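You operate a simulated robot arm through the tools that you are given. There is no shell and no other tool. Be economical: measure what you need, move in short steps, check, and stop when the job is done.

You are at the controls of a simulated robot arm. One attempt, no reset.

## Task
Fetch the blue lens and set it in the purple bin. Then take the wiping pad and leave it on the shelf of the parts bench. Then switch the brake switch on. Then take the orange lens and put it on the shelf of the pouch bench. Then fetch the pan from the top of the parts bench and set it on the folded cover. Then put the empty bags marked "starter mash" from the shelf under the steel bench on top of the brown box on the top of the parts bench. Then pull the green post cover open. Keep to this order.

Only the result counts: the job must be done as asked and must still hold three seconds after the hand-in. Knocking over, shifting, dropping, spilling or breaking anything else fails it. Lids that push on must go on centred and level and be pressed home; caps that screw on are set level and turned clockwise until they are tight.

## Robot
A 7-joint arm with a vacuum gripper on a trunk, on a base that drives. Base frame: it is fixed to the floor where the robot stands at the start and does not move with it; the origin is under the middle of the robot, x ahead of it, y to its left, z up; the surface under the hand at the start is at about z = 80. Readings come in cm, degrees, newtons and seconds.
Its first joint turns from -149.0 to 149.0 degrees. Places, roughly: blue lens (7x7x6 cm) [70, 0, 80]; brake switch [110, -90, 80]; brown box [50, 125, 75]; empty bags [375, 100, 25]; folded cover (24x30x3 cm) [70, 160, 80]; green post cover [50, -480, 70]; orange lens (7x7x6 cm) [60, 100, 80]; pan (8x16x5 cm) [80, 110, 80]; purple bin (24x17x9 cm) [60, -40, 80]; shelf of the parts bench [80, 120, 20]; shelf of the pouch bench [80, -30, 20]; wiping pad (6x6x5 cm) [80, -20, 80]. Payload 1.06 kg.
Tool frame: the origin (TCP) lies in the middle of the cups' lips, and z points out of the cups. The gripper has 1 cup of 2.4 cm across, covering 2.4 by 2.4 cm (tool x, y); the bellows give 0.8 cm. With the vacuum on, a cup seals on a smooth face that it is pressed against (1 to 4 N); it does not hold porous or soft things. The pull reaches 23 N.
Orientation is told as [roll, pitch, yaw] about the base's x, y, z axes, in that order, counted from this pose: with the cups facing straight down, the tool's x points along the base's -x, its y along +y and its z along -z.

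## Interface
- The arm moves only by the tool move_arm. Its argument "rows" is a list of rows, each a list of 3 entries, a list of its own where there are three numbers: the shift along the tool's x, y, z in mm, then the turn, a rotation vector about the tool's x, y, z in degrees, then the vacuum: 1 switches it on, -1 off. In form: [[[tx, ty, tz], [wx, wy, wz], vac], ...]. A call has 1 to 10 rows; each row is the pose to reach, as a shift and turn from the pose commanded when the call began, along the tool's axes at that moment. A row lasts 0.2 s, in which the tool goes at most 5 cm and 8.6 degrees; a call with a longer step from one row to the next is refused whole, and so is a gripper value outside its range. A pose out of reach is approached as far as the arm can. The call stops where the force on the tool passes 40 N (or 10 N more than at its start, if that is more) or the arm is blocked; 0.2 s more then pass. The pull builds up within a second once a cup has sealed. Time passes only in rows, and 0.2 s behind the last, so rows that repeat a pose give it time. It gives the time, the measured TCP pose, the force on the tool (base axes) and the pull of the vacuum at its end, in the units of the frame above (readings bear some noise), with the torque about the TCP (base axes, N m) and any sound that the robot's microphone picked up, and new pictures: "show" is both (left out), scene, wrist or none.
- Cameras (640 x 400 px; columns grow to the right, rows downward): "scene" is now at [3.97, 16.67, 150.81]; the picture's right is [0.05, -1.00, 0.00], its down [-0.72, -0.04, -0.70] and it looks along [0.69, 0.04, -0.72] (base axes); focal length 214 px, centre (320, 200). "wrist" rides on the gripper at [7.8, 1.9, -9.6] in the tool frame; the picture's right is [-0.24, 0.97, 0.00], its down [-0.71, -0.17, -0.69] and it looks along [-0.67, -0.16, 0.73] (tool axes); focal length 243 px, centre (320, 200). There is no depth. A picture from a camera that has moved, and an enlarged one, comes with that camera's place and axes in the base frame and with its lens. The place of the scene camera against the robot may be out by one fixed shift of up to 1.2 cm in any direction.
- raise_lower(by): slides the trunk up (or, below 0, down) by that many cm; the arm and the scene camera ride with it, the base frame stays. It gives what a move gives, with no picture.
- roll_base(legs): drives the robot by 1 to 6 legs, each [ahead, turn to the left] in cm and degrees, along the robot's own axes; the way and the turn of a leg run together, so that a leg with both is an arc; at most 150 cm and 180 degrees a leg. The arm and the cameras ride along, it lands a little off, and it stops where it bumps. It gives what a move gives, and a new picture of the scene camera.
- pan_tilt(pan, tilt): turns the head with the scene camera to pan (to the left, within 155 degrees either way) and tilt (down, from -29 to 69), counted from straight ahead of the robot. It gives what a move gives, and a new picture of the scene camera.
- inspect(camera, box): a new picture of the part [left, top, right, bottom] of that camera's present view, enlarged. It takes no simulated time.
- finish_job(): hands the job in; it is judged then, once.

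Go step by step. Nothing tells you exact positions but the pictures and the camera data: compare them with the known pose of the tool, close in by small moves and look again before you grip or let go. The budget is 186 turns and 260 pictures, counting those below and the enlarged ones. Unless the task says otherwise, let go and move clear before handing in, and close with one line.

The tools are called after "Request:" as a command line: name --argument value ..., lists and objects as JSON in quotes. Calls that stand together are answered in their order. move_arm: Moves the arm, as the interface text tells. Its arguments: {"type":"object","properties":{"rows":{"type":"array"},"show":{"type":"string","enum":["both","scene","wrist","none"]}},"required":["rows"]} The other tools are called the same way: raise_lower (by) slides the trunk up or down; roll_base (legs) drives the base; pan_tilt (pan, tilt) turns the head that bears the scene camera; inspect (camera, box) takes an enlarged picture of a part of a camera's view; finish_job () hands the job in.

At the start:

```text
time: 0.0
position: [67.35, 8.08, 107.58]
tool_rot: [0.0, 0.0, 0.0]
wrist_force: [0.4, -1.3, -0.2]
torque: [-0.03, -0.01, -0.03]
pull: 0.1
trunk travel left (down, up): [-57.5, 13.5]
robot x, y, heading: [0.4, -0.2, 0.2]
head pan, tilt: [3.0, 45.9]
```

scene: 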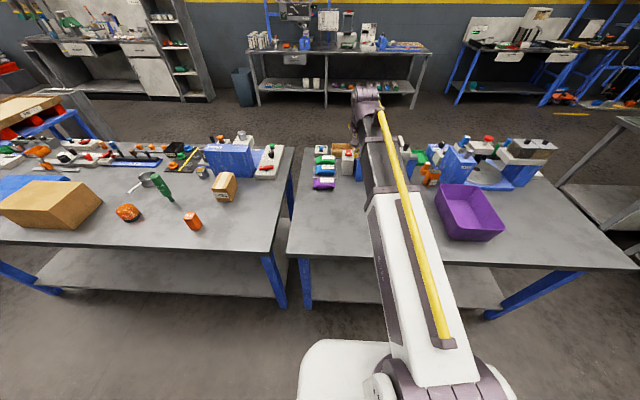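
wrist: 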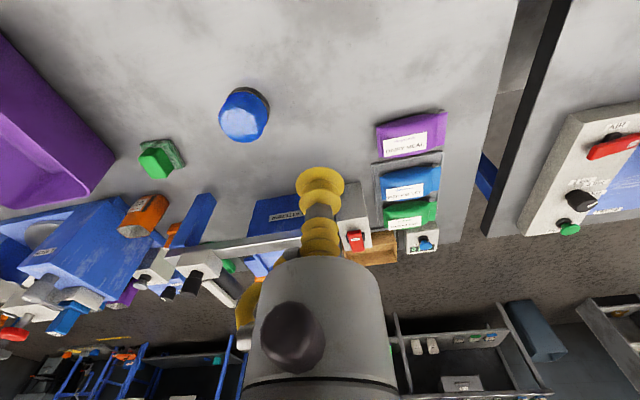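

The blue lens is in the wrist view near [72,-4], and a green block near [75,-21] is probably the wiping pad. I'll take enlarged pictures first.

Request:
inspect --camera "wrist" --box '[120, 60, 320, 200]'

Request:
inspect --camera "scene" --box '[0, 120, 300, 300]'

Request:
inspect --camera "scene" --box '[290, 120, 600, 300]'

```text
2.86 times, centred on (220, 130) of wrist
camera zoom: at [59.38, 9.94, 117.19], right [0.24, 0.97, 0.0], down [0.71, -0.17, 0.69], along [0.67, -0.16, -0.73], focal length 693 px, centre (606, 400)
```

zoom: 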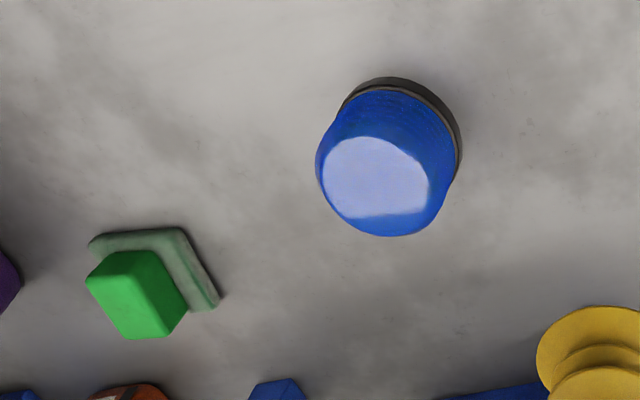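

```text
2.13 times, centred on (150, 210) of scene
camera zoom: at [3.97, 16.67, 150.81], right [0.05, -1.0, 0.0], down [-0.72, -0.04, -0.7], along [0.69, 0.04, -0.72], focal length 458 px, centre (683, 179)
```

zoom: 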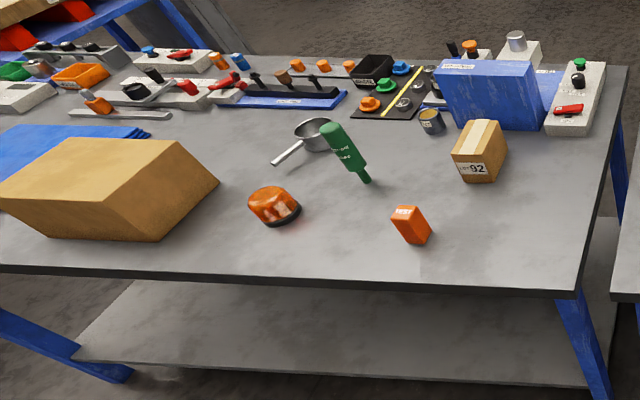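

```text
2.06 times, centred on (445, 210) of scene
camera zoom: at [3.97, 16.67, 150.81], right [0.05, -1.0, 0.0], down [-0.72, -0.04, -0.7], along [0.69, 0.04, -0.72], focal length 443 px, centre (62, 179)
```

zoom: 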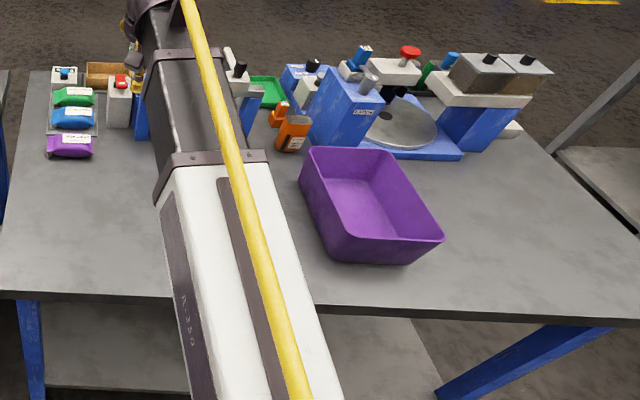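

The lens is at about [71.4,-4.3] with its flat top near z=86. I'll move over it and look again.

Request:
move_arm --rows '[[[-10, -30, 20], [0, 0, 0], -1], [[-20, -60, 50], [0, 0, 0], -1], [[-30, -95, 80], [0, 0, 0], -1], [[-40, -124, 110], [0, 0, 0], -1], [[-40, -124, 135], [0, 0, 0], -1], [[-40, -124, 135], [0, 0, 0], -1]]' --show "wrist"

```text
time: 1.4
position: [71.25, -4.48, 94.13]
tool_rot: [0.0, 0.0, 0.1]
wrist_force: [0.4, 0.3, 1.1]
torque: [0.02, 0.02, 0.03]
pull: 0.2
trunk travel left (down, up): [-57.5, 13.5]
robot x, y, heading: [0.05, -0.19, -0.1]
head pan, tilt: [3.0, 45.9]
camera wrist: at [63.33, -2.57, 103.65], right [0.24, 0.97, 0.0], down [0.71, -0.17, 0.69], along [0.67, -0.16, -0.73], focal length 243 px, centre (320, 200)
```

wrist: 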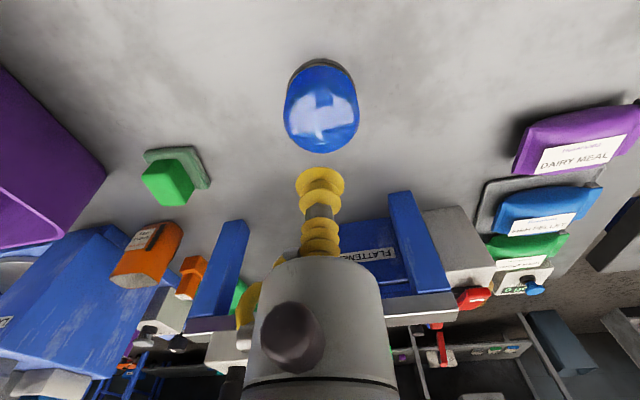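

Request:
move_arm --rows '[[[0, 0, 35], [0, 0, 0], -1], [[0, 0, 60], [0, 0, 0], 1], [[0, 0, 70], [0, 0, 0], 1], [[0, 0, 75], [0, 0, 0], 1], [[0, 0, 78], [0, 0, 0], 1], [[0, 0, 78], [0, 0, 0], 1]]' --show "wrist"

```text
time: 2.8
position: [71.31, -4.27, 86.22]
tool_rot: [0.0, -0.1, 0.0]
wrist_force: [0.2, -0.6, -0.1]
torque: [-0.02, 0.01, -0.01]
pull: 0.0
trunk travel left (down, up): [-57.5, 13.5]
robot x, y, heading: [-0.07, -0.08, 0.1]
head pan, tilt: [3.0, 45.9]
camera wrist: at [63.41, -2.46, 95.87], right [0.24, 0.97, 0.0], down [0.71, -0.17, 0.69], along [0.67, -0.16, -0.73], focal length 243 px, centre (320, 200)
```

wrist: 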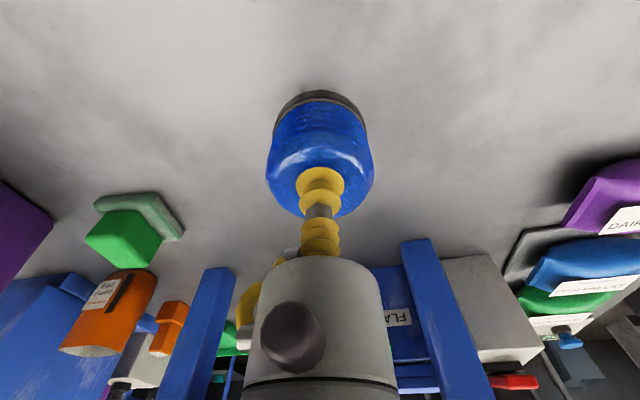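

Request:
move_arm --rows '[[[0, 0, 2], [0, 0, 0], 1], [[0, 0, 4], [0, 0, 0], 1], [[0, 0, 5], [0, 0, 0], 1], [[0, 0, 5], [0, 0, 0], 1], [[0, 0, 5], [0, 0, 0], 1]]' --show "none"

```text
time: 4.0
position: [71.32, -4.21, 85.81]
tool_rot: [0.1, 0.0, 0.1]
wrist_force: [-0.7, -1.4, 0.5]
torque: [0.01, -0.05, 0.02]
pull: 22.8
trunk travel left (down, up): [-57.5, 13.5]
robot x, y, heading: [-0.18, -0.23, 0.0]
head pan, tilt: [3.0, 45.9]
```

Sealed at 22.8 N. I'll lift it and carry it toward the bin, and re-measure the bin on the way.

Request:
move_arm --rows '[[[0, 0, -30], [0, 0, 0], 1], [[0, 0, -75], [0, 0, 0], 1], [[0, 0, -120], [0, 0, 0], 1], [[0, 0, -170], [0, 0, 0], 1], [[10, -45, -170], [0, 0, 0], 1], [[20, -90, -170], [0, 0, 0], 1], [[30, -135, -170], [0, 0, 0], 1], [[40, -180, -170], [0, 0, 0], 1], [[40, -180, -170], [0, 0, 0], 1]]'

```text
time: 6.0
position: [67.33, -22.43, 102.79]
tool_rot: [0.0, 0.0, 0.0]
wrist_force: [0.0, 0.8, -1.3]
torque: [0.01, 0.02, 0.01]
pull: 22.6
trunk travel left (down, up): [-57.5, 13.5]
robot x, y, heading: [-0.14, -0.06, 0.0]
head pan, tilt: [3.0, 45.9]
camera scene: at [3.97, 16.62, 150.82], right [0.05, -1.0, 0.0], down [-0.72, -0.04, -0.7], along [0.69, 0.04, -0.72], focal length 214 px, centre (320, 200)
camera wrist: at [59.38, -20.57, 112.38], right [0.23, 0.97, 0.0], down [0.71, -0.17, 0.69], along [0.67, -0.16, -0.73], focal length 243 px, centre (320, 200)
```

scene: 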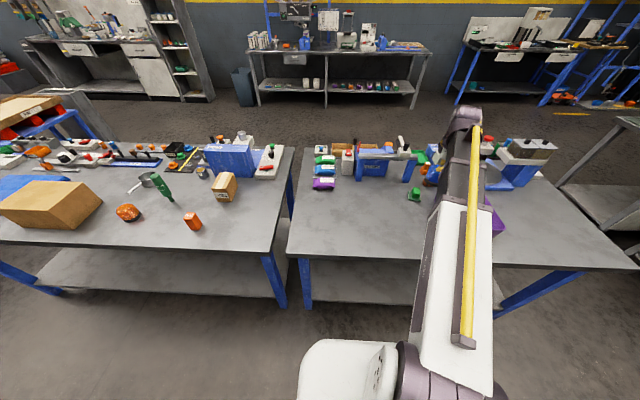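
wrist: 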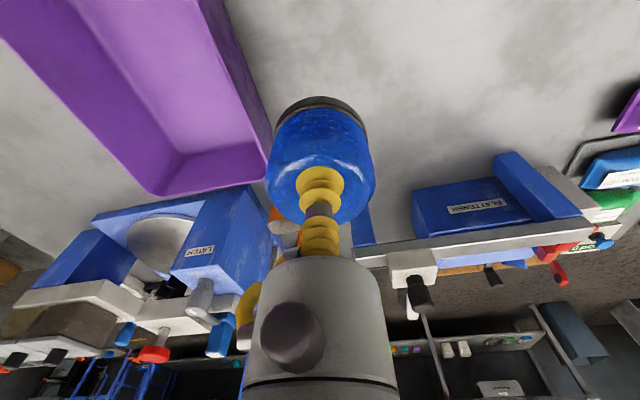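

Request:
move_arm --rows '[[[10, -40, 0], [0, 0, 0], 1], [[20, -80, 0], [0, 0, 0], 1], [[30, -120, 0], [0, 0, 0], 1], [[43, -166, 0], [0, 0, 0], 1], [[43, -166, 40], [0, 0, 0], 1], [[43, -166, 80], [0, 0, 0], 1], [[43, -166, 120], [0, 0, 0], 1], [[43, -166, 140], [0, 0, 0], 1], [[43, -166, 140], [0, 0, 0], 1]]'

```text
time: 8.0
position: [63.09, -39.14, 88.89]
tool_rot: [0.0, -0.1, 0.0]
wrist_force: [0.0, -0.4, -1.4]
torque: [0.01, -0.01, -0.02]
pull: 23.0
trunk travel left (down, up): [-57.5, 13.5]
robot x, y, heading: [0.09, 0.33, -0.1]
head pan, tilt: [3.0, 45.9]
camera scene: at [3.98, 16.65, 150.82], right [0.05, -1.0, 0.0], down [-0.72, -0.04, -0.7], along [0.69, 0.04, -0.72], focal length 214 px, centre (320, 200)
camera wrist: at [55.11, -37.13, 98.43], right [0.24, 0.97, 0.0], down [0.71, -0.17, 0.69], along [0.67, -0.16, -0.73], focal length 243 px, centre (320, 200)
```

scene: 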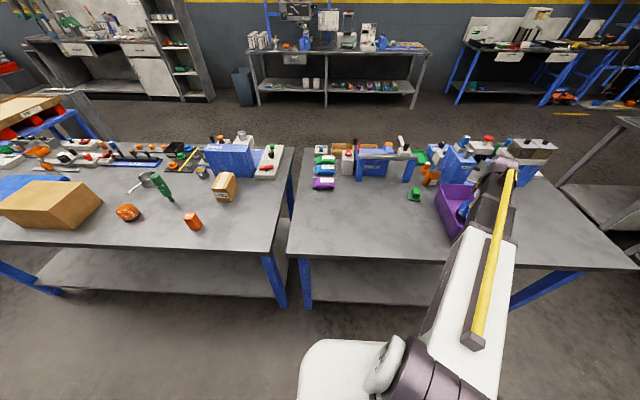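
wrist: 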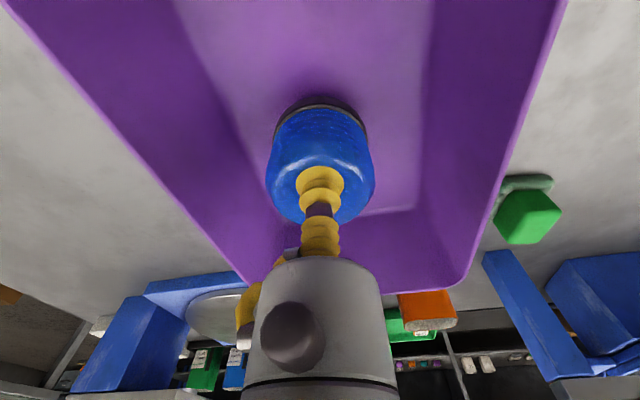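

Lens is inside the bin, well placed. I'll lower it to contact and release.

Request:
move_arm --rows '[[[0, 0, 10], [0, 0, 0], 1], [[0, 0, 15], [0, 0, 0], 1], [[0, 0, 20], [0, 0, 0], 1], [[0, 0, 22], [0, 0, 0], 1], [[0, 0, 22], [0, 0, 0], 1]]' --show "wrist"

```text
time: 9.2
position: [63.03, -39.0, 86.49]
tool_rot: [0.0, -0.1, 0.0]
wrist_force: [0.1, 0.0, -1.6]
torque: [-0.01, -0.01, -0.01]
pull: 22.9
trunk travel left (down, up): [-57.5, 13.5]
robot x, y, heading: [0.16, -0.15, -0.1]
head pan, tilt: [3.0, 45.9]
camera wrist: at [55.09, -37.08, 96.2], right [0.24, 0.97, 0.0], down [0.71, -0.17, 0.69], along [0.67, -0.16, -0.73], focal length 243 px, centre (320, 200)
```

wrist: 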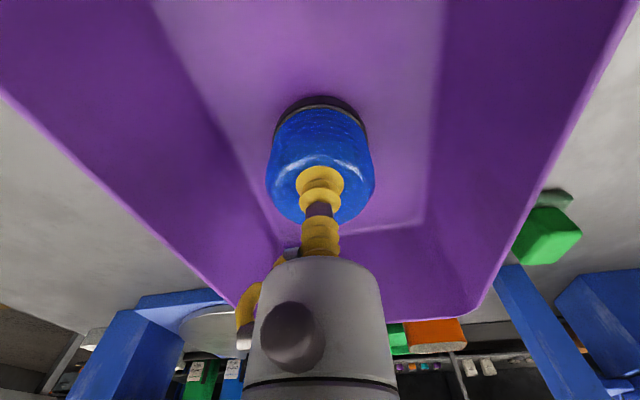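

Request:
move_arm --rows '[[[0, 0, 2], [0, 0, 0], 1], [[0, 0, 4], [0, 0, 0], 1], [[0, 0, 4], [0, 0, 0], 1]]' --show "none"

```text
time: 10.0
position: [62.97, -39.03, 86.25]
tool_rot: [0.1, 0.0, 0.0]
wrist_force: [0.8, -0.9, 4.1]
torque: [-0.02, -0.01, 0.03]
pull: 23.2
trunk travel left (down, up): [-57.5, 13.5]
robot x, y, heading: [0.08, -0.38, -0.1]
head pan, tilt: [3.0, 45.9]
```

Request:
move_arm --rows '[[[0, 0, 2], [0, 0, 0], -1], [[0, 0, 2], [0, 0, 0], -1], [[0, 0, -10], [0, 0, 0], -1], [[0, 0, -50], [0, 0, 0], -1], [[0, 0, -100], [0, 0, 0], -1], [[-30, 40, -120], [0, 0, 0], -1], [[-60, 80, -120], [0, 0, 0], -1], [[-90, 115, -120], [0, 0, 0], -1], [[-110, 150, -120], [0, 0, 0], -1], [[-125, 180, -120], [0, 0, 0], -1]]'

```text
refused: row 6 steps farther than a row can; nothing moved
```

Request:
move_arm --rows '[[[0, 0, 2], [0, 0, 0], -1], [[0, 0, 2], [0, 0, 0], -1], [[0, 0, -10], [0, 0, 0], -1], [[0, 0, -50], [0, 0, 0], -1], [[0, 0, -95], [0, 0, 0], -1], [[-25, 35, -120], [0, 0, 0], -1], [[-50, 75, -120], [0, 0, 0], -1], [[-75, 115, -120], [0, 0, 0], -1], [[-100, 150, -120], [0, 0, 0], -1], [[-125, 180, -120], [0, 0, 0], -1]]'

```text
time: 12.2
position: [75.53, -21.14, 98.25]
tool_rot: [0.0, 0.0, 0.0]
wrist_force: [-0.8, 0.0, -0.4]
torque: [0.01, -0.01, -0.04]
pull: 0.0
trunk travel left (down, up): [-57.5, 13.5]
robot x, y, heading: [0.37, -0.51, -0.2]
head pan, tilt: [3.0, 45.9]
camera scene: at [3.97, 16.65, 150.82], right [0.05, -1.0, 0.0], down [-0.72, -0.04, -0.7], along [0.69, 0.04, -0.72], focal length 214 px, centre (320, 200)
camera wrist: at [67.64, -19.14, 107.88], right [0.24, 0.97, 0.0], down [0.71, -0.17, 0.69], along [0.67, -0.16, -0.73], focal length 243 px, centre (320, 200)
```

scene: 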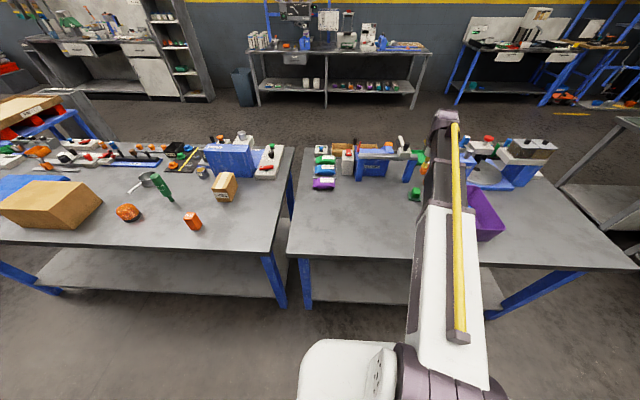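
wrist: 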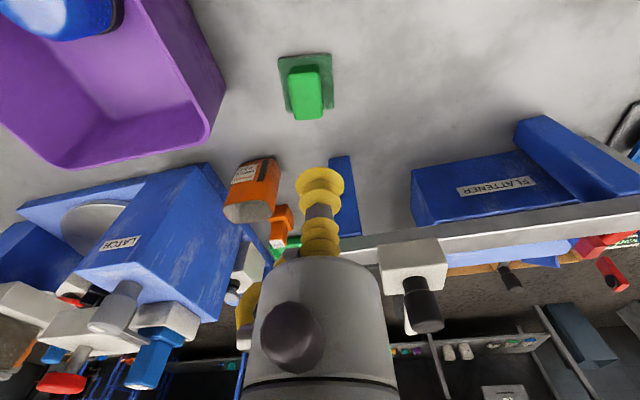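

Request:
inspect --camera "wrist" --box '[250, 30, 370, 130]'

```text
4.00 times, centred on (310, 80) of wrist
camera zoom: at [67.64, -19.14, 107.88], right [0.24, 0.97, 0.0], down [0.71, -0.17, 0.69], along [0.67, -0.16, -0.73], focal length 970 px, centre (360, 680)
```

zoom: 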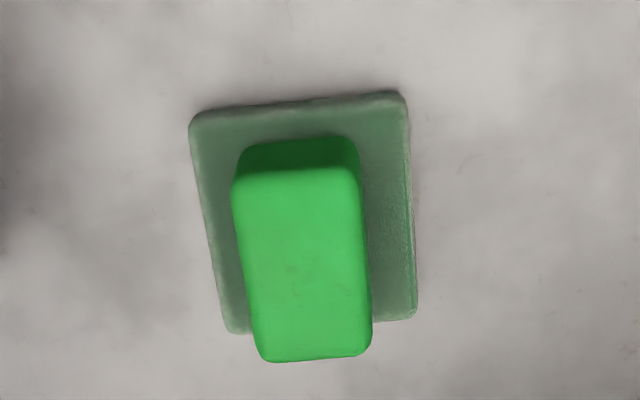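

Request:
move_arm --rows '[[[0, -13, 30], [0, 0, 0], -1], [[0, -13, 70], [0, 0, 0], -1], [[0, -13, 100], [0, 0, 0], -1], [[0, -13, 115], [0, 0, 0], -1], [[0, -13, 115], [0, 0, 0], -1]]' --show "wrist"

Request:
inspect --camera "wrist" --box '[240, 60, 400, 240]'

```text
time: 13.4
position: [75.63, -22.27, 86.82]
tool_rot: [-0.1, 0.1, 0.0]
wrist_force: [0.2, -0.8, 0.1]
torque: [-0.06, -0.03, -0.02]
pull: 0.1
trunk travel left (down, up): [-57.5, 13.5]
robot x, y, heading: [-0.07, 0.24, 0.0]
head pan, tilt: [3.0, 45.9]
camera wrist: at [67.57, -20.38, 96.33], right [0.24, 0.97, 0.0], down [0.71, -0.17, 0.69], along [0.67, -0.16, -0.73], focal length 243 px, centre (320, 200)
```

wrist: 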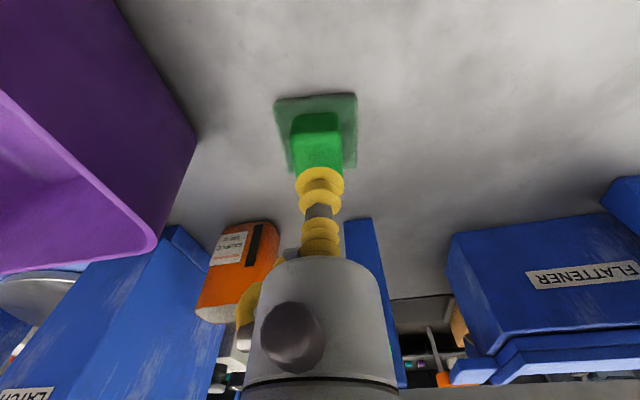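

```text
2.22 times, centred on (320, 150) of wrist
camera zoom: at [67.57, -20.38, 96.33], right [0.24, 0.97, 0.0], down [0.71, -0.17, 0.69], along [0.67, -0.16, -0.73], focal length 539 px, centre (320, 311)
```

zoom: 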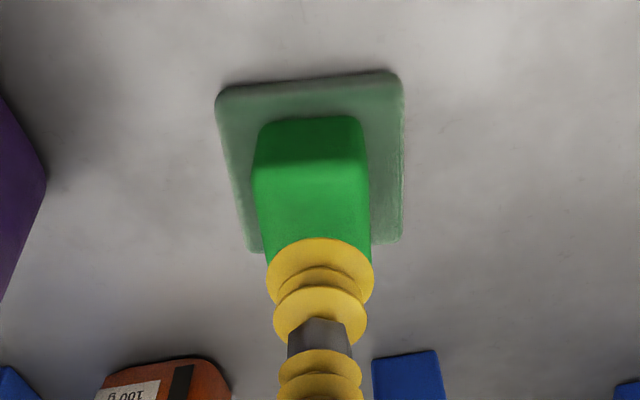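

Request:
move_arm --rows '[[[0, -1, 8], [0, 0, 0], 1], [[0, -1, 14], [0, 0, 0], 1], [[0, -1, 18], [0, 0, 0], 1], [[0, -1, 21], [0, 0, 0], 1], [[0, -1, 21], [0, 0, 0], 1], [[0, -1, 21], [0, 0, 0], 1]]' --show "none"

```text
time: 14.8
position: [75.61, -22.43, 84.57]
tool_rot: [-0.1, 0.0, 0.0]
wrist_force: [0.4, -0.9, 0.4]
torque: [0.0, 0.02, 0.02]
pull: 23.1
trunk travel left (down, up): [-57.5, 13.5]
robot x, y, heading: [-0.1, 0.27, -0.0]
head pan, tilt: [3.0, 45.9]
```

Pad is held. I'll lift it high and retract, then look around before driving.

Request:
move_arm --rows '[[[0, 0, -30], [0, 0, 0], 1], [[0, 0, -75], [0, 0, 0], 1], [[0, 0, -120], [0, 0, 0], 1], [[0, 0, -165], [0, 0, 0], 1], [[15, 30, -200], [0, 0, 0], 1], [[45, 65, -215], [0, 0, 0], 1], [[75, 100, -225], [0, 0, 0], 1], [[105, 135, -235], [0, 0, 0], 1], [[130, 175, -240], [0, 0, 0], 1], [[150, 215, -245], [0, 0, 0], 1]]' --show "wrist"

Request:
pan_tilt --pan 90 --tilt 45

Request:
pan_tilt --pan 45 --tilt 45

```text
time: 17.0
position: [60.54, -0.74, 109.07]
tool_rot: [0.0, 0.0, 0.0]
wrist_force: [-0.5, -0.1, -0.4]
torque: [0.01, 0.01, -0.04]
pull: 22.7
trunk travel left (down, up): [-57.5, 13.5]
robot x, y, heading: [-0.01, -0.01, -0.3]
head pan, tilt: [3.0, 45.9]
camera wrist: at [52.51, 1.17, 118.69], right [0.24, 0.97, 0.0], down [0.71, -0.17, 0.68], along [0.67, -0.16, -0.73], focal length 243 px, centre (320, 200)
```

wrist: 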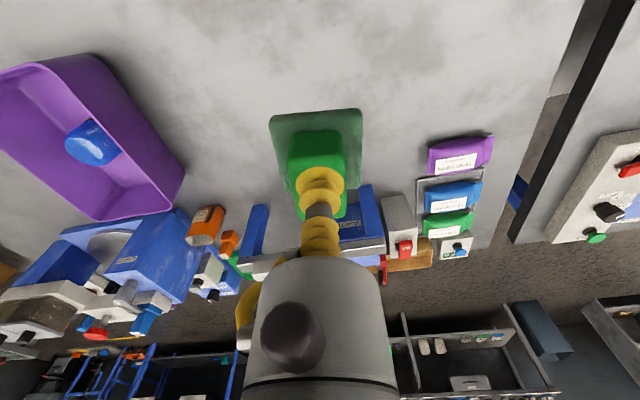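

```text
time: 18.6
position: [60.44, -0.94, 109.09]
tool_rot: [0.0, -0.1, 0.1]
wrist_force: [-0.8, -1.0, -0.6]
torque: [0.0, -0.02, -0.01]
pull: 23.3
trunk travel left (down, up): [-57.5, 13.5]
robot x, y, heading: [-0.07, -0.05, 0.0]
head pan, tilt: [90.0, 45.0]
camera scene: at [-4.07, 24.38, 150.94], right [1.0, 0.0, 0.0], down [0.0, -0.71, -0.71], along [0.0, 0.71, -0.71], focal length 214 px, centre (320, 200)
```

scene: 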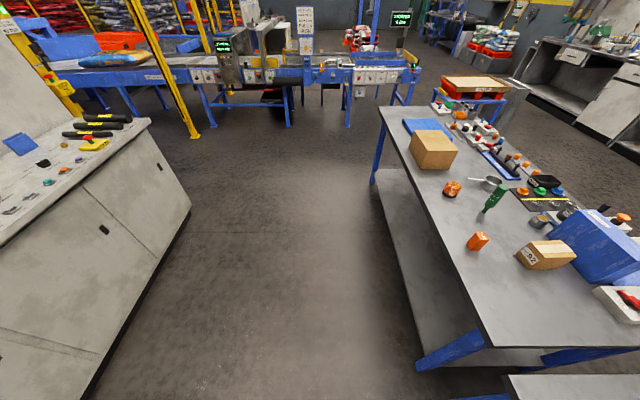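

```text
time: 19.7
position: [60.55, -0.71, 109.1]
tool_rot: [-0.1, 0.0, 0.0]
wrist_force: [0.0, -0.5, -1.0]
torque: [0.0, -0.02, 0.01]
pull: 22.5
trunk travel left (down, up): [-57.5, 13.5]
robot x, y, heading: [-0.02, -0.05, -0.2]
head pan, tilt: [45.0, 45.0]
camera scene: at [1.67, 22.0, 150.94], right [0.71, -0.71, 0.0], down [-0.5, -0.5, -0.71], along [0.5, 0.5, -0.71], focal length 214 px, centre (320, 200)
```

scene: 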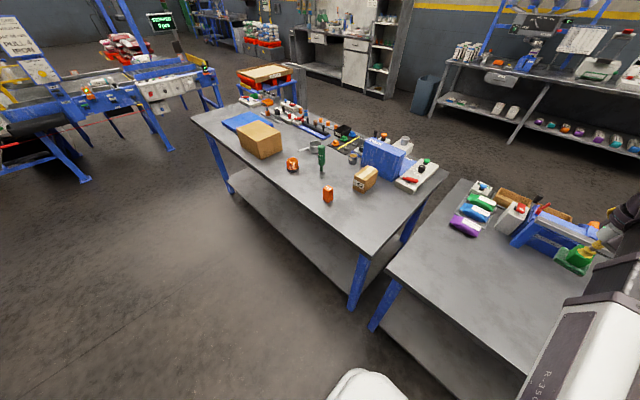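

The aisle is clear, with the cabinet at x < -120 and the parts bench spanning x 43 to 105, y 38 to 208. I'll back off and drive along to stand in front of the parts bench.

Request:
roll_base --legs '[[-35, 0], [0, 90], [90, 0], [0, -90]]'

Request:
raise_lower --by -57

Request:
pan_tilt --pan 0 --tilt 30

```text
time: 34.0
position: [26.16, 88.31, 109.06]
tool_rot: [0.0, 0.0, -0.8]
wrist_force: [0.0, -0.4, -0.5]
torque: [0.0, -0.01, -0.01]
pull: 22.2
trunk travel left (down, up): [-57.5, 13.5]
robot x, y, heading: [-34.17, 89.99, -1.0]
head pan, tilt: [45.0, 45.0]
camera scene: at [-32.36, 111.94, 150.94], right [0.7, -0.72, 0.0], down [-0.51, -0.49, -0.71], along [0.51, 0.49, -0.71], focal length 214 px, centre (320, 200)
```

scene: 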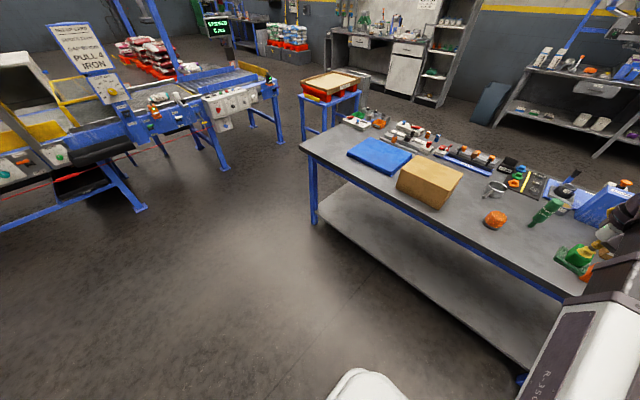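

```text
refused: -57 is not a number from -40 to 40
```

```text
time: 35.1
position: [26.07, 88.31, 109.05]
tool_rot: [0.0, 0.0, -0.9]
wrist_force: [0.5, -1.0, -0.1]
torque: [0.0, 0.01, -0.03]
pull: 23.0
trunk travel left (down, up): [-57.5, 13.5]
robot x, y, heading: [-34.49, 90.05, -0.7]
head pan, tilt: [0.0, 30.0]
camera scene: at [-29.15, 106.15, 153.2], right [-0.01, -1.0, 0.0], down [-0.5, 0.01, -0.87], along [0.87, -0.01, -0.5], focal length 214 px, centre (320, 200)
```

scene: 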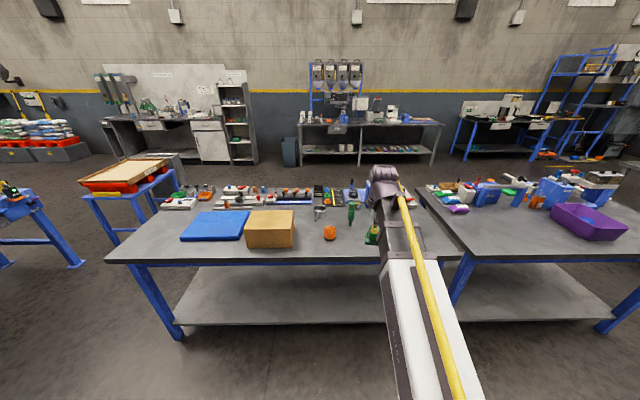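

Request:
raise_lower --by -40

Request:
raise_lower --by -17

Request:
pan_tilt --pan 0 --tilt 35

```text
time: 38.9
position: [26.12, 88.31, 69.05]
tool_rot: [-0.1, 0.0, -0.8]
wrist_force: [0.1, 0.9, -0.8]
torque: [0.01, -0.01, 0.01]
pull: 22.8
trunk travel left (down, up): [-17.5, 53.5]
robot x, y, heading: [-34.31, 89.65, -0.9]
head pan, tilt: [0.0, 30.0]
```

```text
time: 40.9
position: [26.24, 88.2, 52.09]
tool_rot: [0.0, -0.1, -0.8]
wrist_force: [0.0, -0.5, 0.3]
torque: [0.04, 0.02, -0.03]
pull: 23.0
trunk travel left (down, up): [-0.5, 70.5]
robot x, y, heading: [-34.49, 89.98, -0.6]
head pan, tilt: [0.0, 30.0]
```

```text
time: 41.5
position: [26.21, 88.22, 52.24]
tool_rot: [-0.1, 0.0, -0.7]
wrist_force: [0.2, 0.4, -1.0]
torque: [0.0, 0.0, -0.02]
pull: 23.2
trunk travel left (down, up): [-0.5, 70.5]
robot x, y, heading: [-34.43, 89.92, -0.8]
head pan, tilt: [0.0, 35.0]
camera scene: at [-29.39, 106.15, 95.43], right [-0.01, -1.0, 0.0], down [-0.57, 0.01, -0.82], along [0.82, -0.01, -0.57], focal length 214 px, centre (320, 200)
```

scene: 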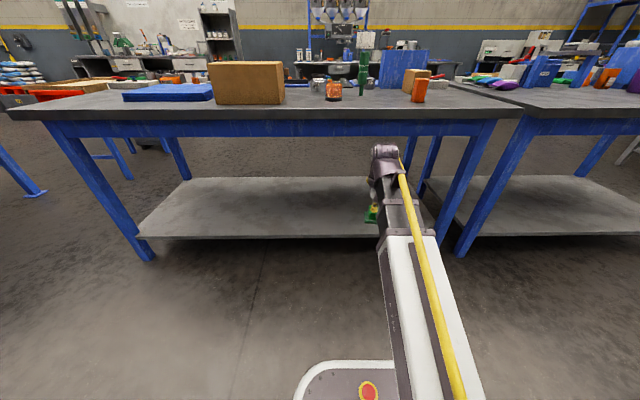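

The shelf is empty and open from the front, and the apron's lower edge is near z=70. I'll lower the tool so the arm fits under it, then drive ahead.

Request:
move_arm --rows '[[[0, 0, 45], [0, 0, 0], 1], [[0, 0, 90], [0, 0, 0], 1], [[0, 0, 135], [0, 0, 0], 1], [[0, 0, 180], [0, 0, 0], 1], [[0, 0, 180], [0, 0, 0], 1]]' --show "scene"

```text
time: 42.7
position: [26.27, 88.14, 33.87]
tool_rot: [0.0, -0.1, -0.8]
wrist_force: [0.3, -0.3, -0.3]
torque: [0.02, 0.0, 0.03]
pull: 23.0
trunk travel left (down, up): [-0.5, 70.5]
robot x, y, heading: [-34.58, 90.01, -0.8]
head pan, tilt: [0.0, 35.0]
camera scene: at [-29.39, 106.15, 95.43], right [-0.01, -1.0, 0.0], down [-0.57, 0.01, -0.82], along [0.82, -0.01, -0.57], focal length 214 px, centre (320, 200)
```

scene: 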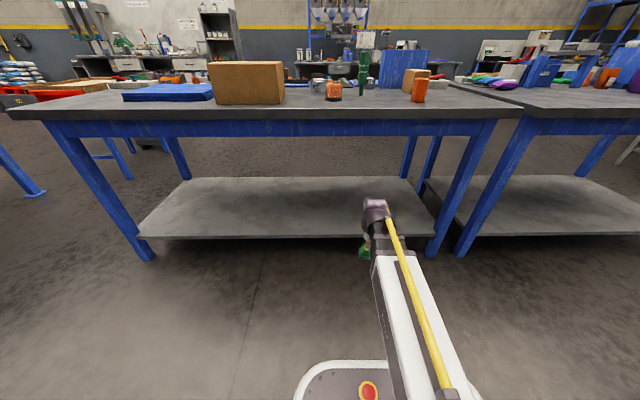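

Request:
roll_base --legs '[[36, 0]]'

Request:
inspect --camera "wrist" --box '[0, 0, 640, 400]'

```text
time: 45.0
position: [62.13, 88.04, 33.89]
tool_rot: [0.0, 0.1, -0.6]
wrist_force: [0.9, 0.0, -1.0]
torque: [0.01, 0.0, -0.01]
pull: 23.2
trunk travel left (down, up): [-0.5, 70.5]
robot x, y, heading: [1.6, 89.49, -0.9]
head pan, tilt: [0.0, 35.0]
camera scene: at [6.44, 105.71, 95.43], right [-0.01, -1.0, 0.0], down [-0.57, 0.01, -0.82], along [0.82, -0.01, -0.57], focal length 214 px, centre (320, 200)
```

scene: 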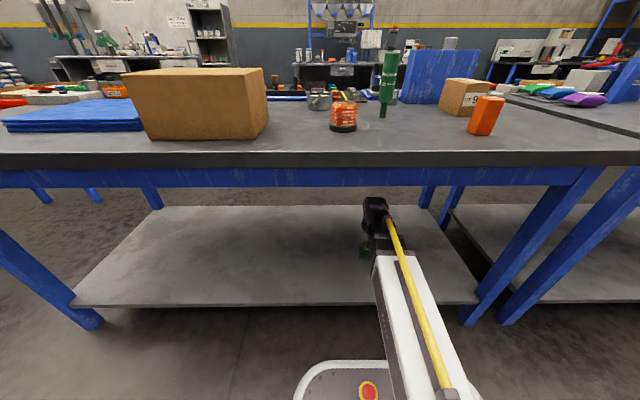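

```text
1.00 times, centred on (320, 200) of wrist (not enlarged: the box is as wide or as high as the picture)
camera zoom: at [54.16, 90.02, 43.57], right [0.25, 0.97, 0.0], down [0.71, -0.18, 0.69], along [0.66, -0.17, -0.73], focal length 243 px, centre (320, 200)
```

zoom: 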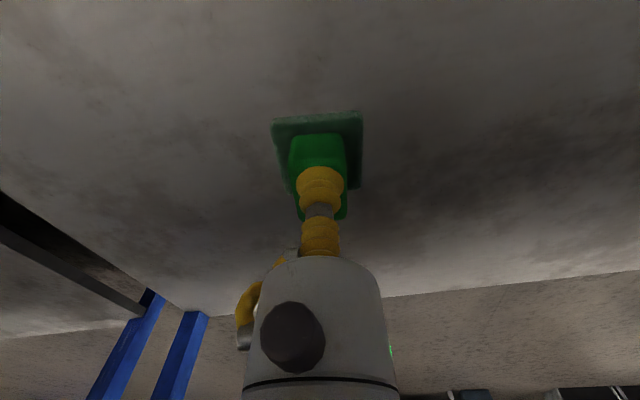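

Request:
move_arm --rows '[[[0, 0, 30], [0, 0, 0], 1], [[0, 0, 55], [0, 0, 0], 1], [[0, 0, 70], [0, 0, 0], 1], [[0, 0, 78], [0, 0, 0], 1], [[0, 0, 78], [0, 0, 0], 1]]' --show "wrist"

```text
time: 46.2
position: [62.13, 88.02, 25.99]
tool_rot: [0.0, -0.1, -0.6]
wrist_force: [0.0, -0.7, 0.1]
torque: [-0.01, -0.03, 0.01]
pull: 22.8
trunk travel left (down, up): [-0.5, 70.5]
robot x, y, heading: [1.6, 89.63, -0.8]
head pan, tilt: [0.0, 35.0]
camera wrist: at [54.15, 90.02, 35.71], right [0.25, 0.97, 0.0], down [0.71, -0.18, 0.69], along [0.66, -0.17, -0.73], focal length 243 px, centre (320, 200)
```

wrist: 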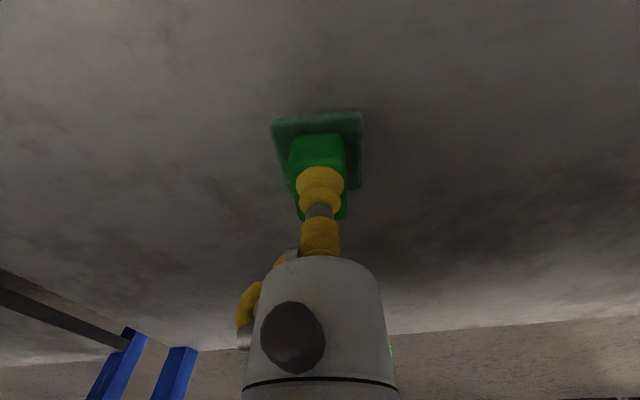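

Request:
move_arm --rows '[[[0, 0, 4], [0, 0, 0], 1], [[0, 0, 7], [0, 0, 0], 1], [[0, 0, 10], [0, 0, 0], 1], [[0, 0, 10], [0, 0, 0], 1]]' --show "none"

```text
time: 47.2
position: [62.1, 88.01, 25.18]
tool_rot: [-0.1, -0.1, -0.7]
wrist_force: [0.0, 0.0, -0.2]
torque: [0.06, 0.03, 0.01]
pull: 23.2
trunk travel left (down, up): [-0.5, 70.5]
robot x, y, heading: [1.52, 89.62, -0.5]
head pan, tilt: [0.0, 35.0]
```

Request:
move_arm --rows '[[[0, 0, 2], [0, 0, 0], 1], [[0, 0, 4], [0, 0, 0], 1], [[0, 0, 5], [0, 0, 0], 1], [[0, 0, 5], [0, 0, 0], 1]]' --show "none"

```text
time: 48.2
position: [62.16, 87.93, 24.8]
tool_rot: [0.0, 0.0, -0.6]
wrist_force: [-0.7, 0.8, -0.5]
torque: [-0.01, 0.02, 0.01]
pull: 22.9
trunk travel left (down, up): [-0.5, 70.5]
robot x, y, heading: [1.63, 89.53, -0.4]
head pan, tilt: [0.0, 35.0]
```

Request:
move_arm --rows '[[[0, 0, 2], [0, 0, 0], 1], [[0, 0, 4], [0, 0, 0], 1], [[0, 0, 5], [0, 0, 0], 1], [[0, 0, 5], [0, 0, 0], 1]]' --show "wrist"

```text
time: 49.2
position: [62.13, 88.09, 24.08]
tool_rot: [0.1, 0.0, -0.6]
wrist_force: [0.8, 0.0, -0.2]
torque: [-0.02, 0.01, 0.0]
pull: 22.8
trunk travel left (down, up): [-0.5, 70.5]
robot x, y, heading: [1.48, 89.61, -0.6]
head pan, tilt: [0.0, 35.0]
camera wrist: at [54.14, 90.03, 33.76], right [0.25, 0.97, 0.0], down [0.71, -0.18, 0.69], along [0.66, -0.17, -0.73], focal length 243 px, centre (320, 200)
```

wrist: 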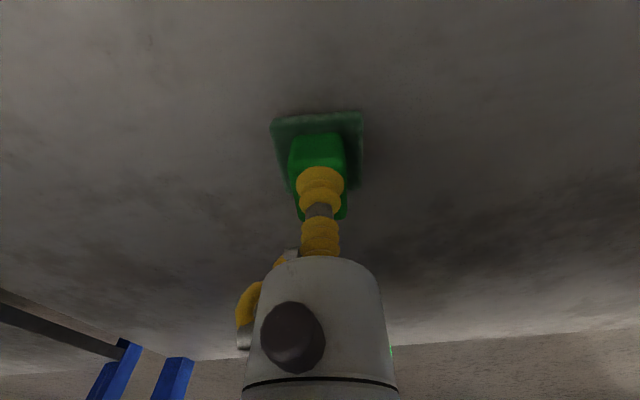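

Request:
move_arm --rows '[[[0, 0, 2], [0, 0, 0], 1], [[0, 0, 4], [0, 0, 0], 1], [[0, 0, 6], [0, 0, 0], 1], [[0, 0, 8], [0, 0, 0], 1], [[0, 0, 8], [0, 0, 0], 1]]' --show "none"

```text
time: 50.4
position: [61.98, 88.01, 23.35]
tool_rot: [0.0, -0.1, -0.6]
wrist_force: [0.1, 0.1, -0.1]
torque: [-0.03, 0.0, 0.01]
pull: 22.8
trunk travel left (down, up): [-0.5, 70.5]
robot x, y, heading: [1.27, 89.35, -0.9]
head pan, tilt: [0.0, 35.0]
```

Request:
move_arm --rows '[[[0, 0, 2], [0, 0, 0], 1], [[0, 0, 4], [0, 0, 0], 1], [[0, 0, 6], [0, 0, 0], 1], [[0, 0, 8], [0, 0, 0], 1], [[0, 0, 8], [0, 0, 0], 1]]' --show "wrist"

```text
time: 51.6
position: [62.05, 87.97, 22.55]
tool_rot: [-0.1, -0.2, -0.6]
wrist_force: [-0.1, 1.1, 15.1]
torque: [-0.02, -0.02, 0.0]
pull: 22.7
trunk travel left (down, up): [-0.5, 70.5]
robot x, y, heading: [2.09, 89.52, -0.6]
head pan, tilt: [0.0, 35.0]
camera wrist: at [54.14, 90.03, 32.23], right [0.25, 0.97, 0.0], down [0.71, -0.18, 0.69], along [0.67, -0.17, -0.73], focal length 243 px, centre (320, 200)
```

wrist: 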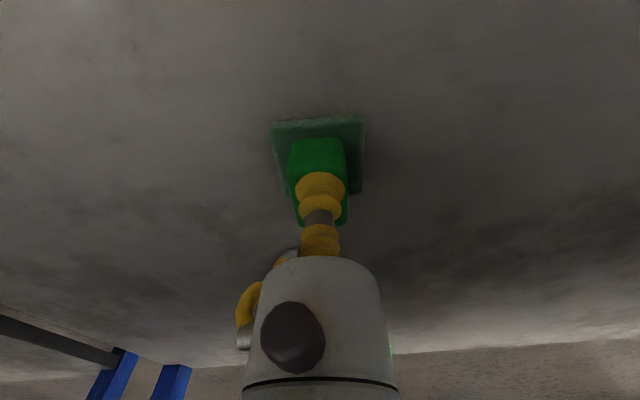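

Contact with the shelf. I'll ease up, release, and lift away.

Request:
move_arm --rows '[[[0, 0, -3], [0, 0, 0], 1], [[0, 0, -3], [0, 0, 0], -1], [[0, 0, -3], [0, 0, 0], -1], [[0, 0, -3], [0, 0, 0], -1], [[0, 0, -8], [0, 0, 0], -1], [[0, 0, -20], [0, 0, 0], -1], [[0, 0, -60], [0, 0, 0], -1], [[0, 0, -100], [0, 0, 0], -1], [[0, 0, -130], [0, 0, 0], -1]]' --show "wrist"

```text
time: 53.6
position: [62.08, 88.24, 35.79]
tool_rot: [-0.1, 0.0, -0.6]
wrist_force: [0.3, 0.7, -0.5]
torque: [-0.01, 0.01, -0.02]
pull: 0.2
trunk travel left (down, up): [-0.5, 70.5]
robot x, y, heading: [1.46, 89.51, -0.7]
head pan, tilt: [0.0, 35.0]
camera wrist: at [54.13, 90.08, 45.28], right [0.25, 0.97, 0.0], down [0.71, -0.18, 0.68], along [0.66, -0.17, -0.73], focal length 243 px, centre (320, 200)
```

wrist: 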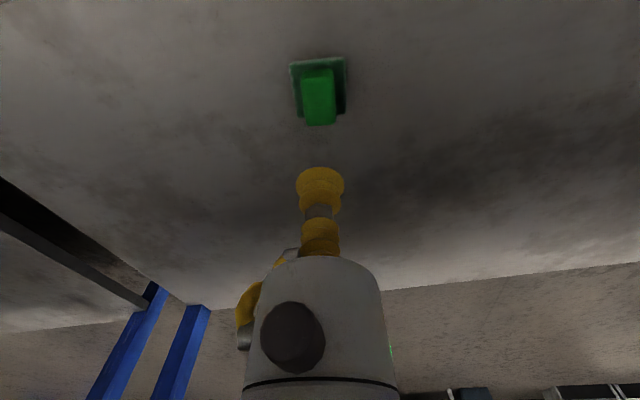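

Pad is on the shelf. I'll back out, raise the trunk and look toward the pouch bench side.

Request:
roll_base --legs '[[-36, 0]]'

Request:
raise_lower --by 40

Request:
raise_lower --by 28

Request:
pan_tilt --pan -75 --tilt 30

```text
time: 55.9
position: [26.02, 88.29, 35.64]
tool_rot: [0.0, 0.0, -0.8]
wrist_force: [0.5, 0.2, 0.4]
torque: [0.01, 0.02, 0.01]
pull: 0.0
trunk travel left (down, up): [-0.5, 70.5]
robot x, y, heading: [-34.53, 89.99, -0.8]
head pan, tilt: [0.0, 35.0]
camera scene: at [-29.62, 106.13, 95.43], right [-0.01, -1.0, 0.0], down [-0.57, 0.01, -0.82], along [0.82, -0.01, -0.57], focal length 214 px, centre (320, 200)
```

scene: 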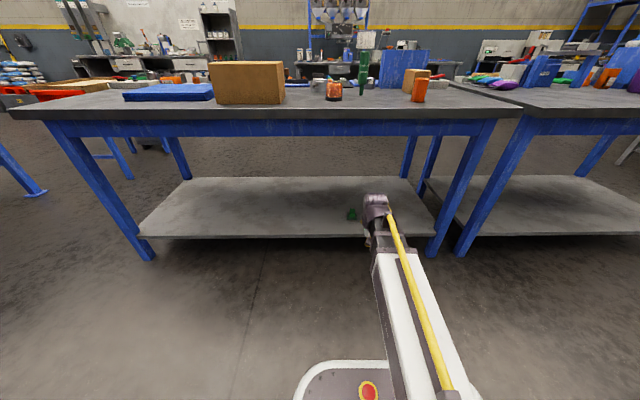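

```text
time: 59.8
position: [26.05, 88.41, 75.66]
tool_rot: [0.0, -0.1, -0.8]
wrist_force: [-0.1, -0.7, 0.5]
torque: [0.01, 0.01, -0.01]
pull: 0.1
trunk travel left (down, up): [-40.5, 30.5]
robot x, y, heading: [-34.27, 90.07, -0.6]
head pan, tilt: [0.0, 35.0]
```

```text
time: 62.6
position: [25.98, 88.26, 103.64]
tool_rot: [0.0, 0.0, -0.8]
wrist_force: [-0.8, -0.7, 0.3]
torque: [-0.02, -0.02, -0.02]
pull: 0.0
trunk travel left (down, up): [-68.5, 2.5]
robot x, y, heading: [-34.65, 90.25, -1.0]
head pan, tilt: [0.0, 35.0]
```

```text
time: 64.1
position: [25.92, 88.29, 103.65]
tool_rot: [0.0, 0.1, -0.8]
wrist_force: [0.0, 0.3, -0.1]
torque: [-0.02, 0.02, 0.01]
pull: 0.0
trunk travel left (down, up): [-68.5, 2.5]
robot x, y, heading: [-35.15, 89.76, -0.8]
head pan, tilt: [-75.0, 30.0]
camera scene: at [-36.19, 97.49, 164.2], right [-0.97, -0.25, 0.0], down [-0.12, 0.48, -0.87], along [0.21, -0.84, -0.5], focal length 214 px, centre (320, 200)
```

scene: 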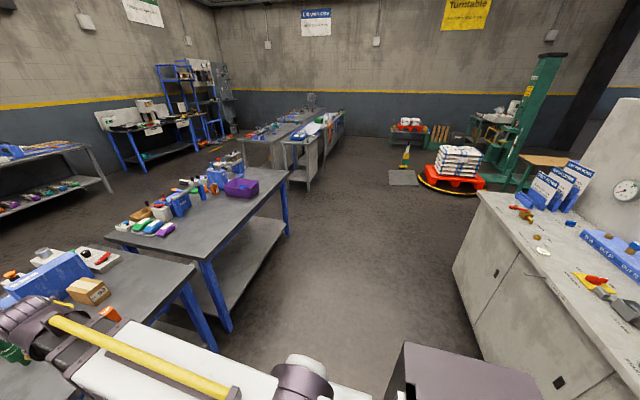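

Request:
roll_base --legs '[[0, -90], [140, 0]]'

Request:
pan_tilt --pan 60 --tilt 35

```text
time: 74.8
position: [-38.48, -110.07, 103.69]
tool_rot: [-0.1, 0.0, -91.0]
wrist_force: [-0.2, -0.6, -0.5]
torque: [-0.01, 0.01, 0.01]
pull: 0.0
trunk travel left (down, up): [-68.5, 2.5]
robot x, y, heading: [-36.65, -49.54, -90.9]
head pan, tilt: [-75.0, 30.0]
camera scene: at [-27.88, -48.32, 164.2], right [-0.24, 0.97, 0.0], down [0.49, 0.12, -0.87], along [-0.84, -0.21, -0.5], focal length 214 px, centre (320, 200)
```

scene: 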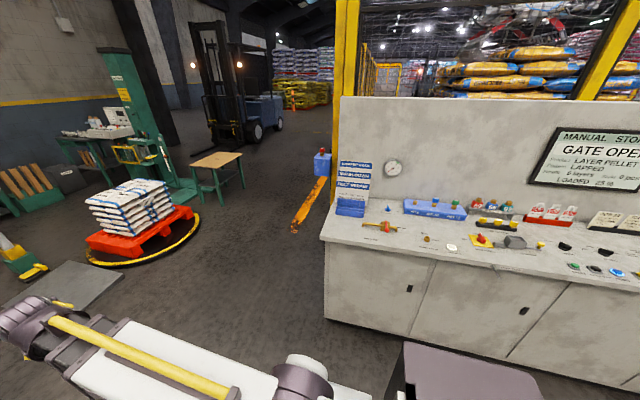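

```text
time: 77.0
position: [-38.53, -110.18, 103.63]
tool_rot: [0.0, 0.0, -91.0]
wrist_force: [0.3, 1.0, -0.3]
torque: [-0.03, -0.01, 0.05]
pull: 0.1
trunk travel left (down, up): [-68.5, 2.5]
robot x, y, heading: [-36.79, -49.52, -91.1]
head pan, tilt: [60.0, 35.0]
camera scene: at [-11.55, -50.66, 163.42], right [-0.52, -0.86, 0.0], down [-0.49, 0.3, -0.82], along [0.7, -0.42, -0.57], focal length 214 px, centre (320, 200)
```

scene: 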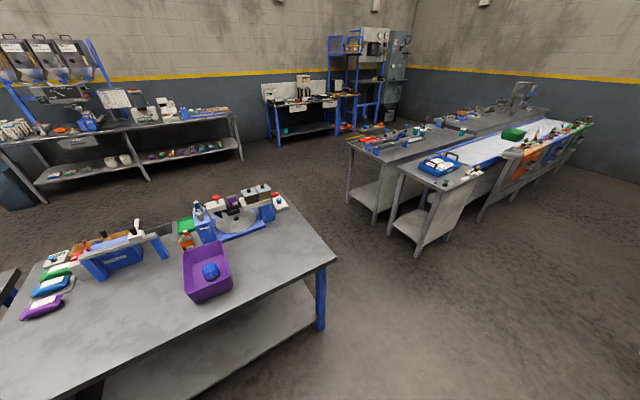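

Request:
inspect --camera "scene" --box '[170, 170, 310, 260]'

```text
4.44 times, centred on (240, 215) of scene
camera zoom: at [-11.55, -50.66, 163.42], right [-0.52, -0.86, 0.0], down [-0.49, 0.3, -0.82], along [0.7, -0.42, -0.57], focal length 953 px, centre (676, 133)
```

zoom: 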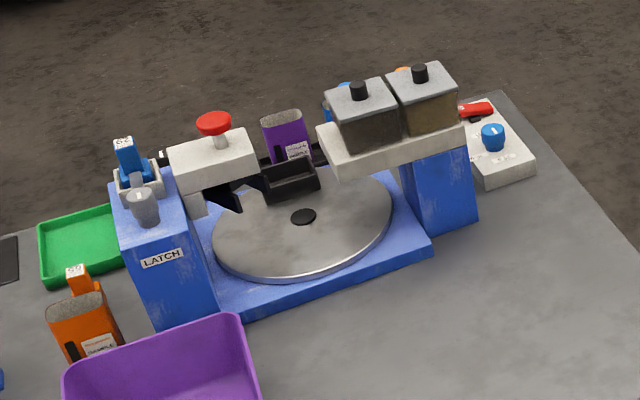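

The control box at the bench's far right corner carries a red lever and a blue knob, so the brake switch is probably there. I'll stand in front of it for a closer look.

Request:
roll_base --legs '[[40, 0], [0, 91], [35, 0]]'

Request:
pan_tilt --pan -8 --tilt 35

Request:
inspect --camera "wrist" --box '[0, 0, 640, 400]'

```text
time: 85.2
position: [58.39, -90.55, 103.7]
tool_rot: [0.0, 0.0, -0.3]
wrist_force: [0.6, -0.1, 0.0]
torque: [0.0, 0.01, 0.03]
pull: 0.0
trunk travel left (down, up): [-68.5, 2.5]
robot x, y, heading: [-1.66, -89.54, -0.3]
head pan, tilt: [60.0, 35.0]
camera scene: at [-1.62, -65.58, 163.42], right [0.86, -0.5, 0.0], down [-0.29, -0.5, -0.82], along [0.41, 0.71, -0.57], focal length 214 px, centre (320, 200)
```

scene: 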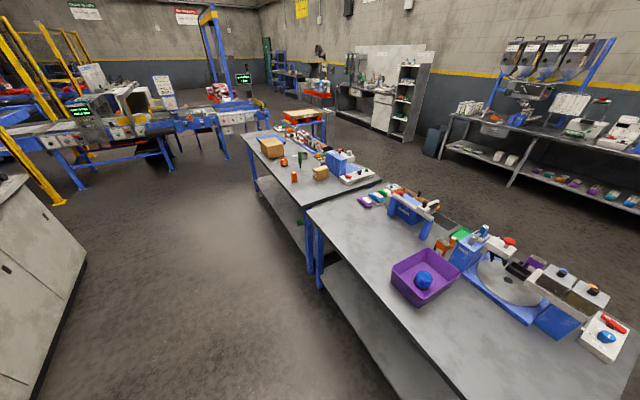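

```text
time: 86.6
position: [58.37, -90.56, 103.58]
tool_rot: [0.0, 0.0, -0.3]
wrist_force: [0.1, 0.9, 0.2]
torque: [0.04, -0.04, 0.0]
pull: 0.0
trunk travel left (down, up): [-68.5, 2.5]
robot x, y, heading: [-1.89, -89.42, -0.2]
head pan, tilt: [-8.0, 35.0]
camera scene: at [2.64, -74.44, 163.43], right [-0.14, -0.99, 0.0], down [-0.57, 0.08, -0.82], along [0.81, -0.12, -0.57], focal length 214 px, centre (320, 200)
```

scene: 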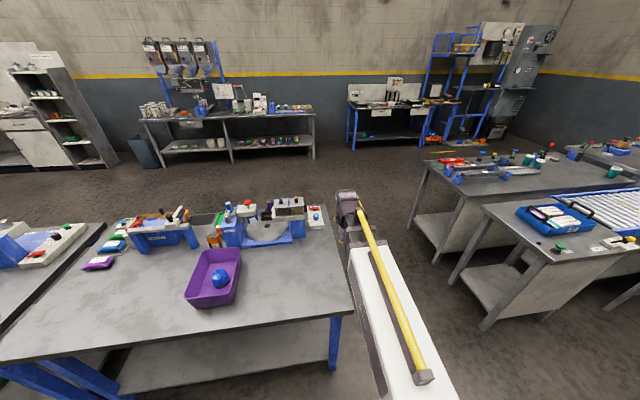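

```text
1.00 times, centred on (320, 200) of wrist (not enlarged: the box is as wide or as high as the picture)
camera zoom: at [50.53, -88.59, 113.25], right [0.24, 0.97, 0.0], down [0.71, -0.17, 0.68], along [0.66, -0.16, -0.73], focal length 243 px, centre (320, 200)
```

zoom: 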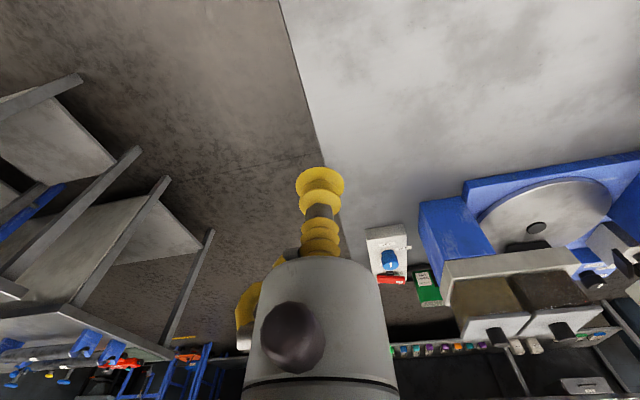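

Request:
inspect --camera "scene" --box '[280, 190, 350, 240]'

Request:
inspect --camera "wrist" --box '[345, 205, 455, 315]'

```text
8.00 times, centred on (315, 215) of scene
camera zoom: at [2.64, -74.44, 163.43], right [-0.14, -0.99, 0.0], down [-0.57, 0.08, -0.82], along [0.81, -0.12, -0.57], focal length 1716 px, centre (360, 80)
```

zoom: 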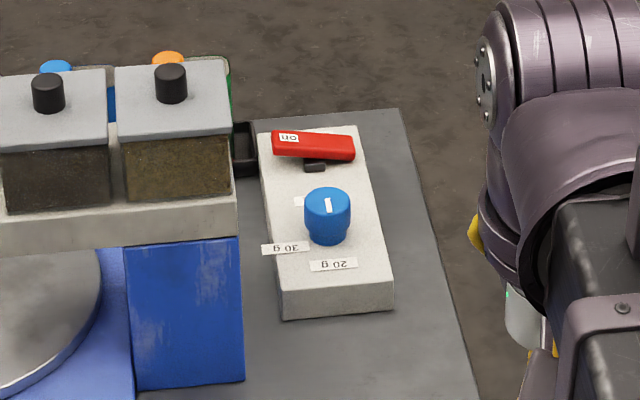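

```text
3.64 times, centred on (400, 260) of wrist
camera zoom: at [50.53, -88.59, 113.25], right [0.24, 0.97, 0.0], down [0.71, -0.17, 0.68], along [0.66, -0.16, -0.73], focal length 882 px, centre (29, -18)
```

zoom: 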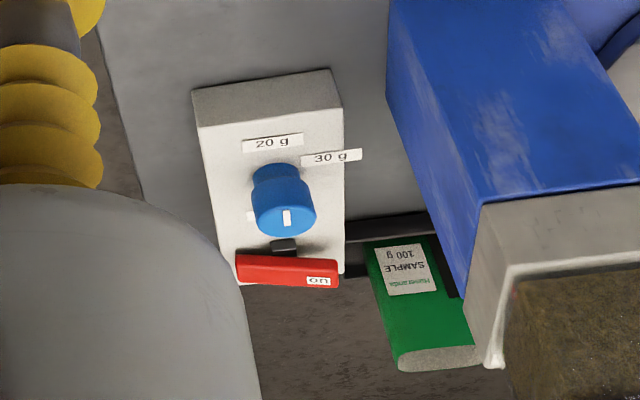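

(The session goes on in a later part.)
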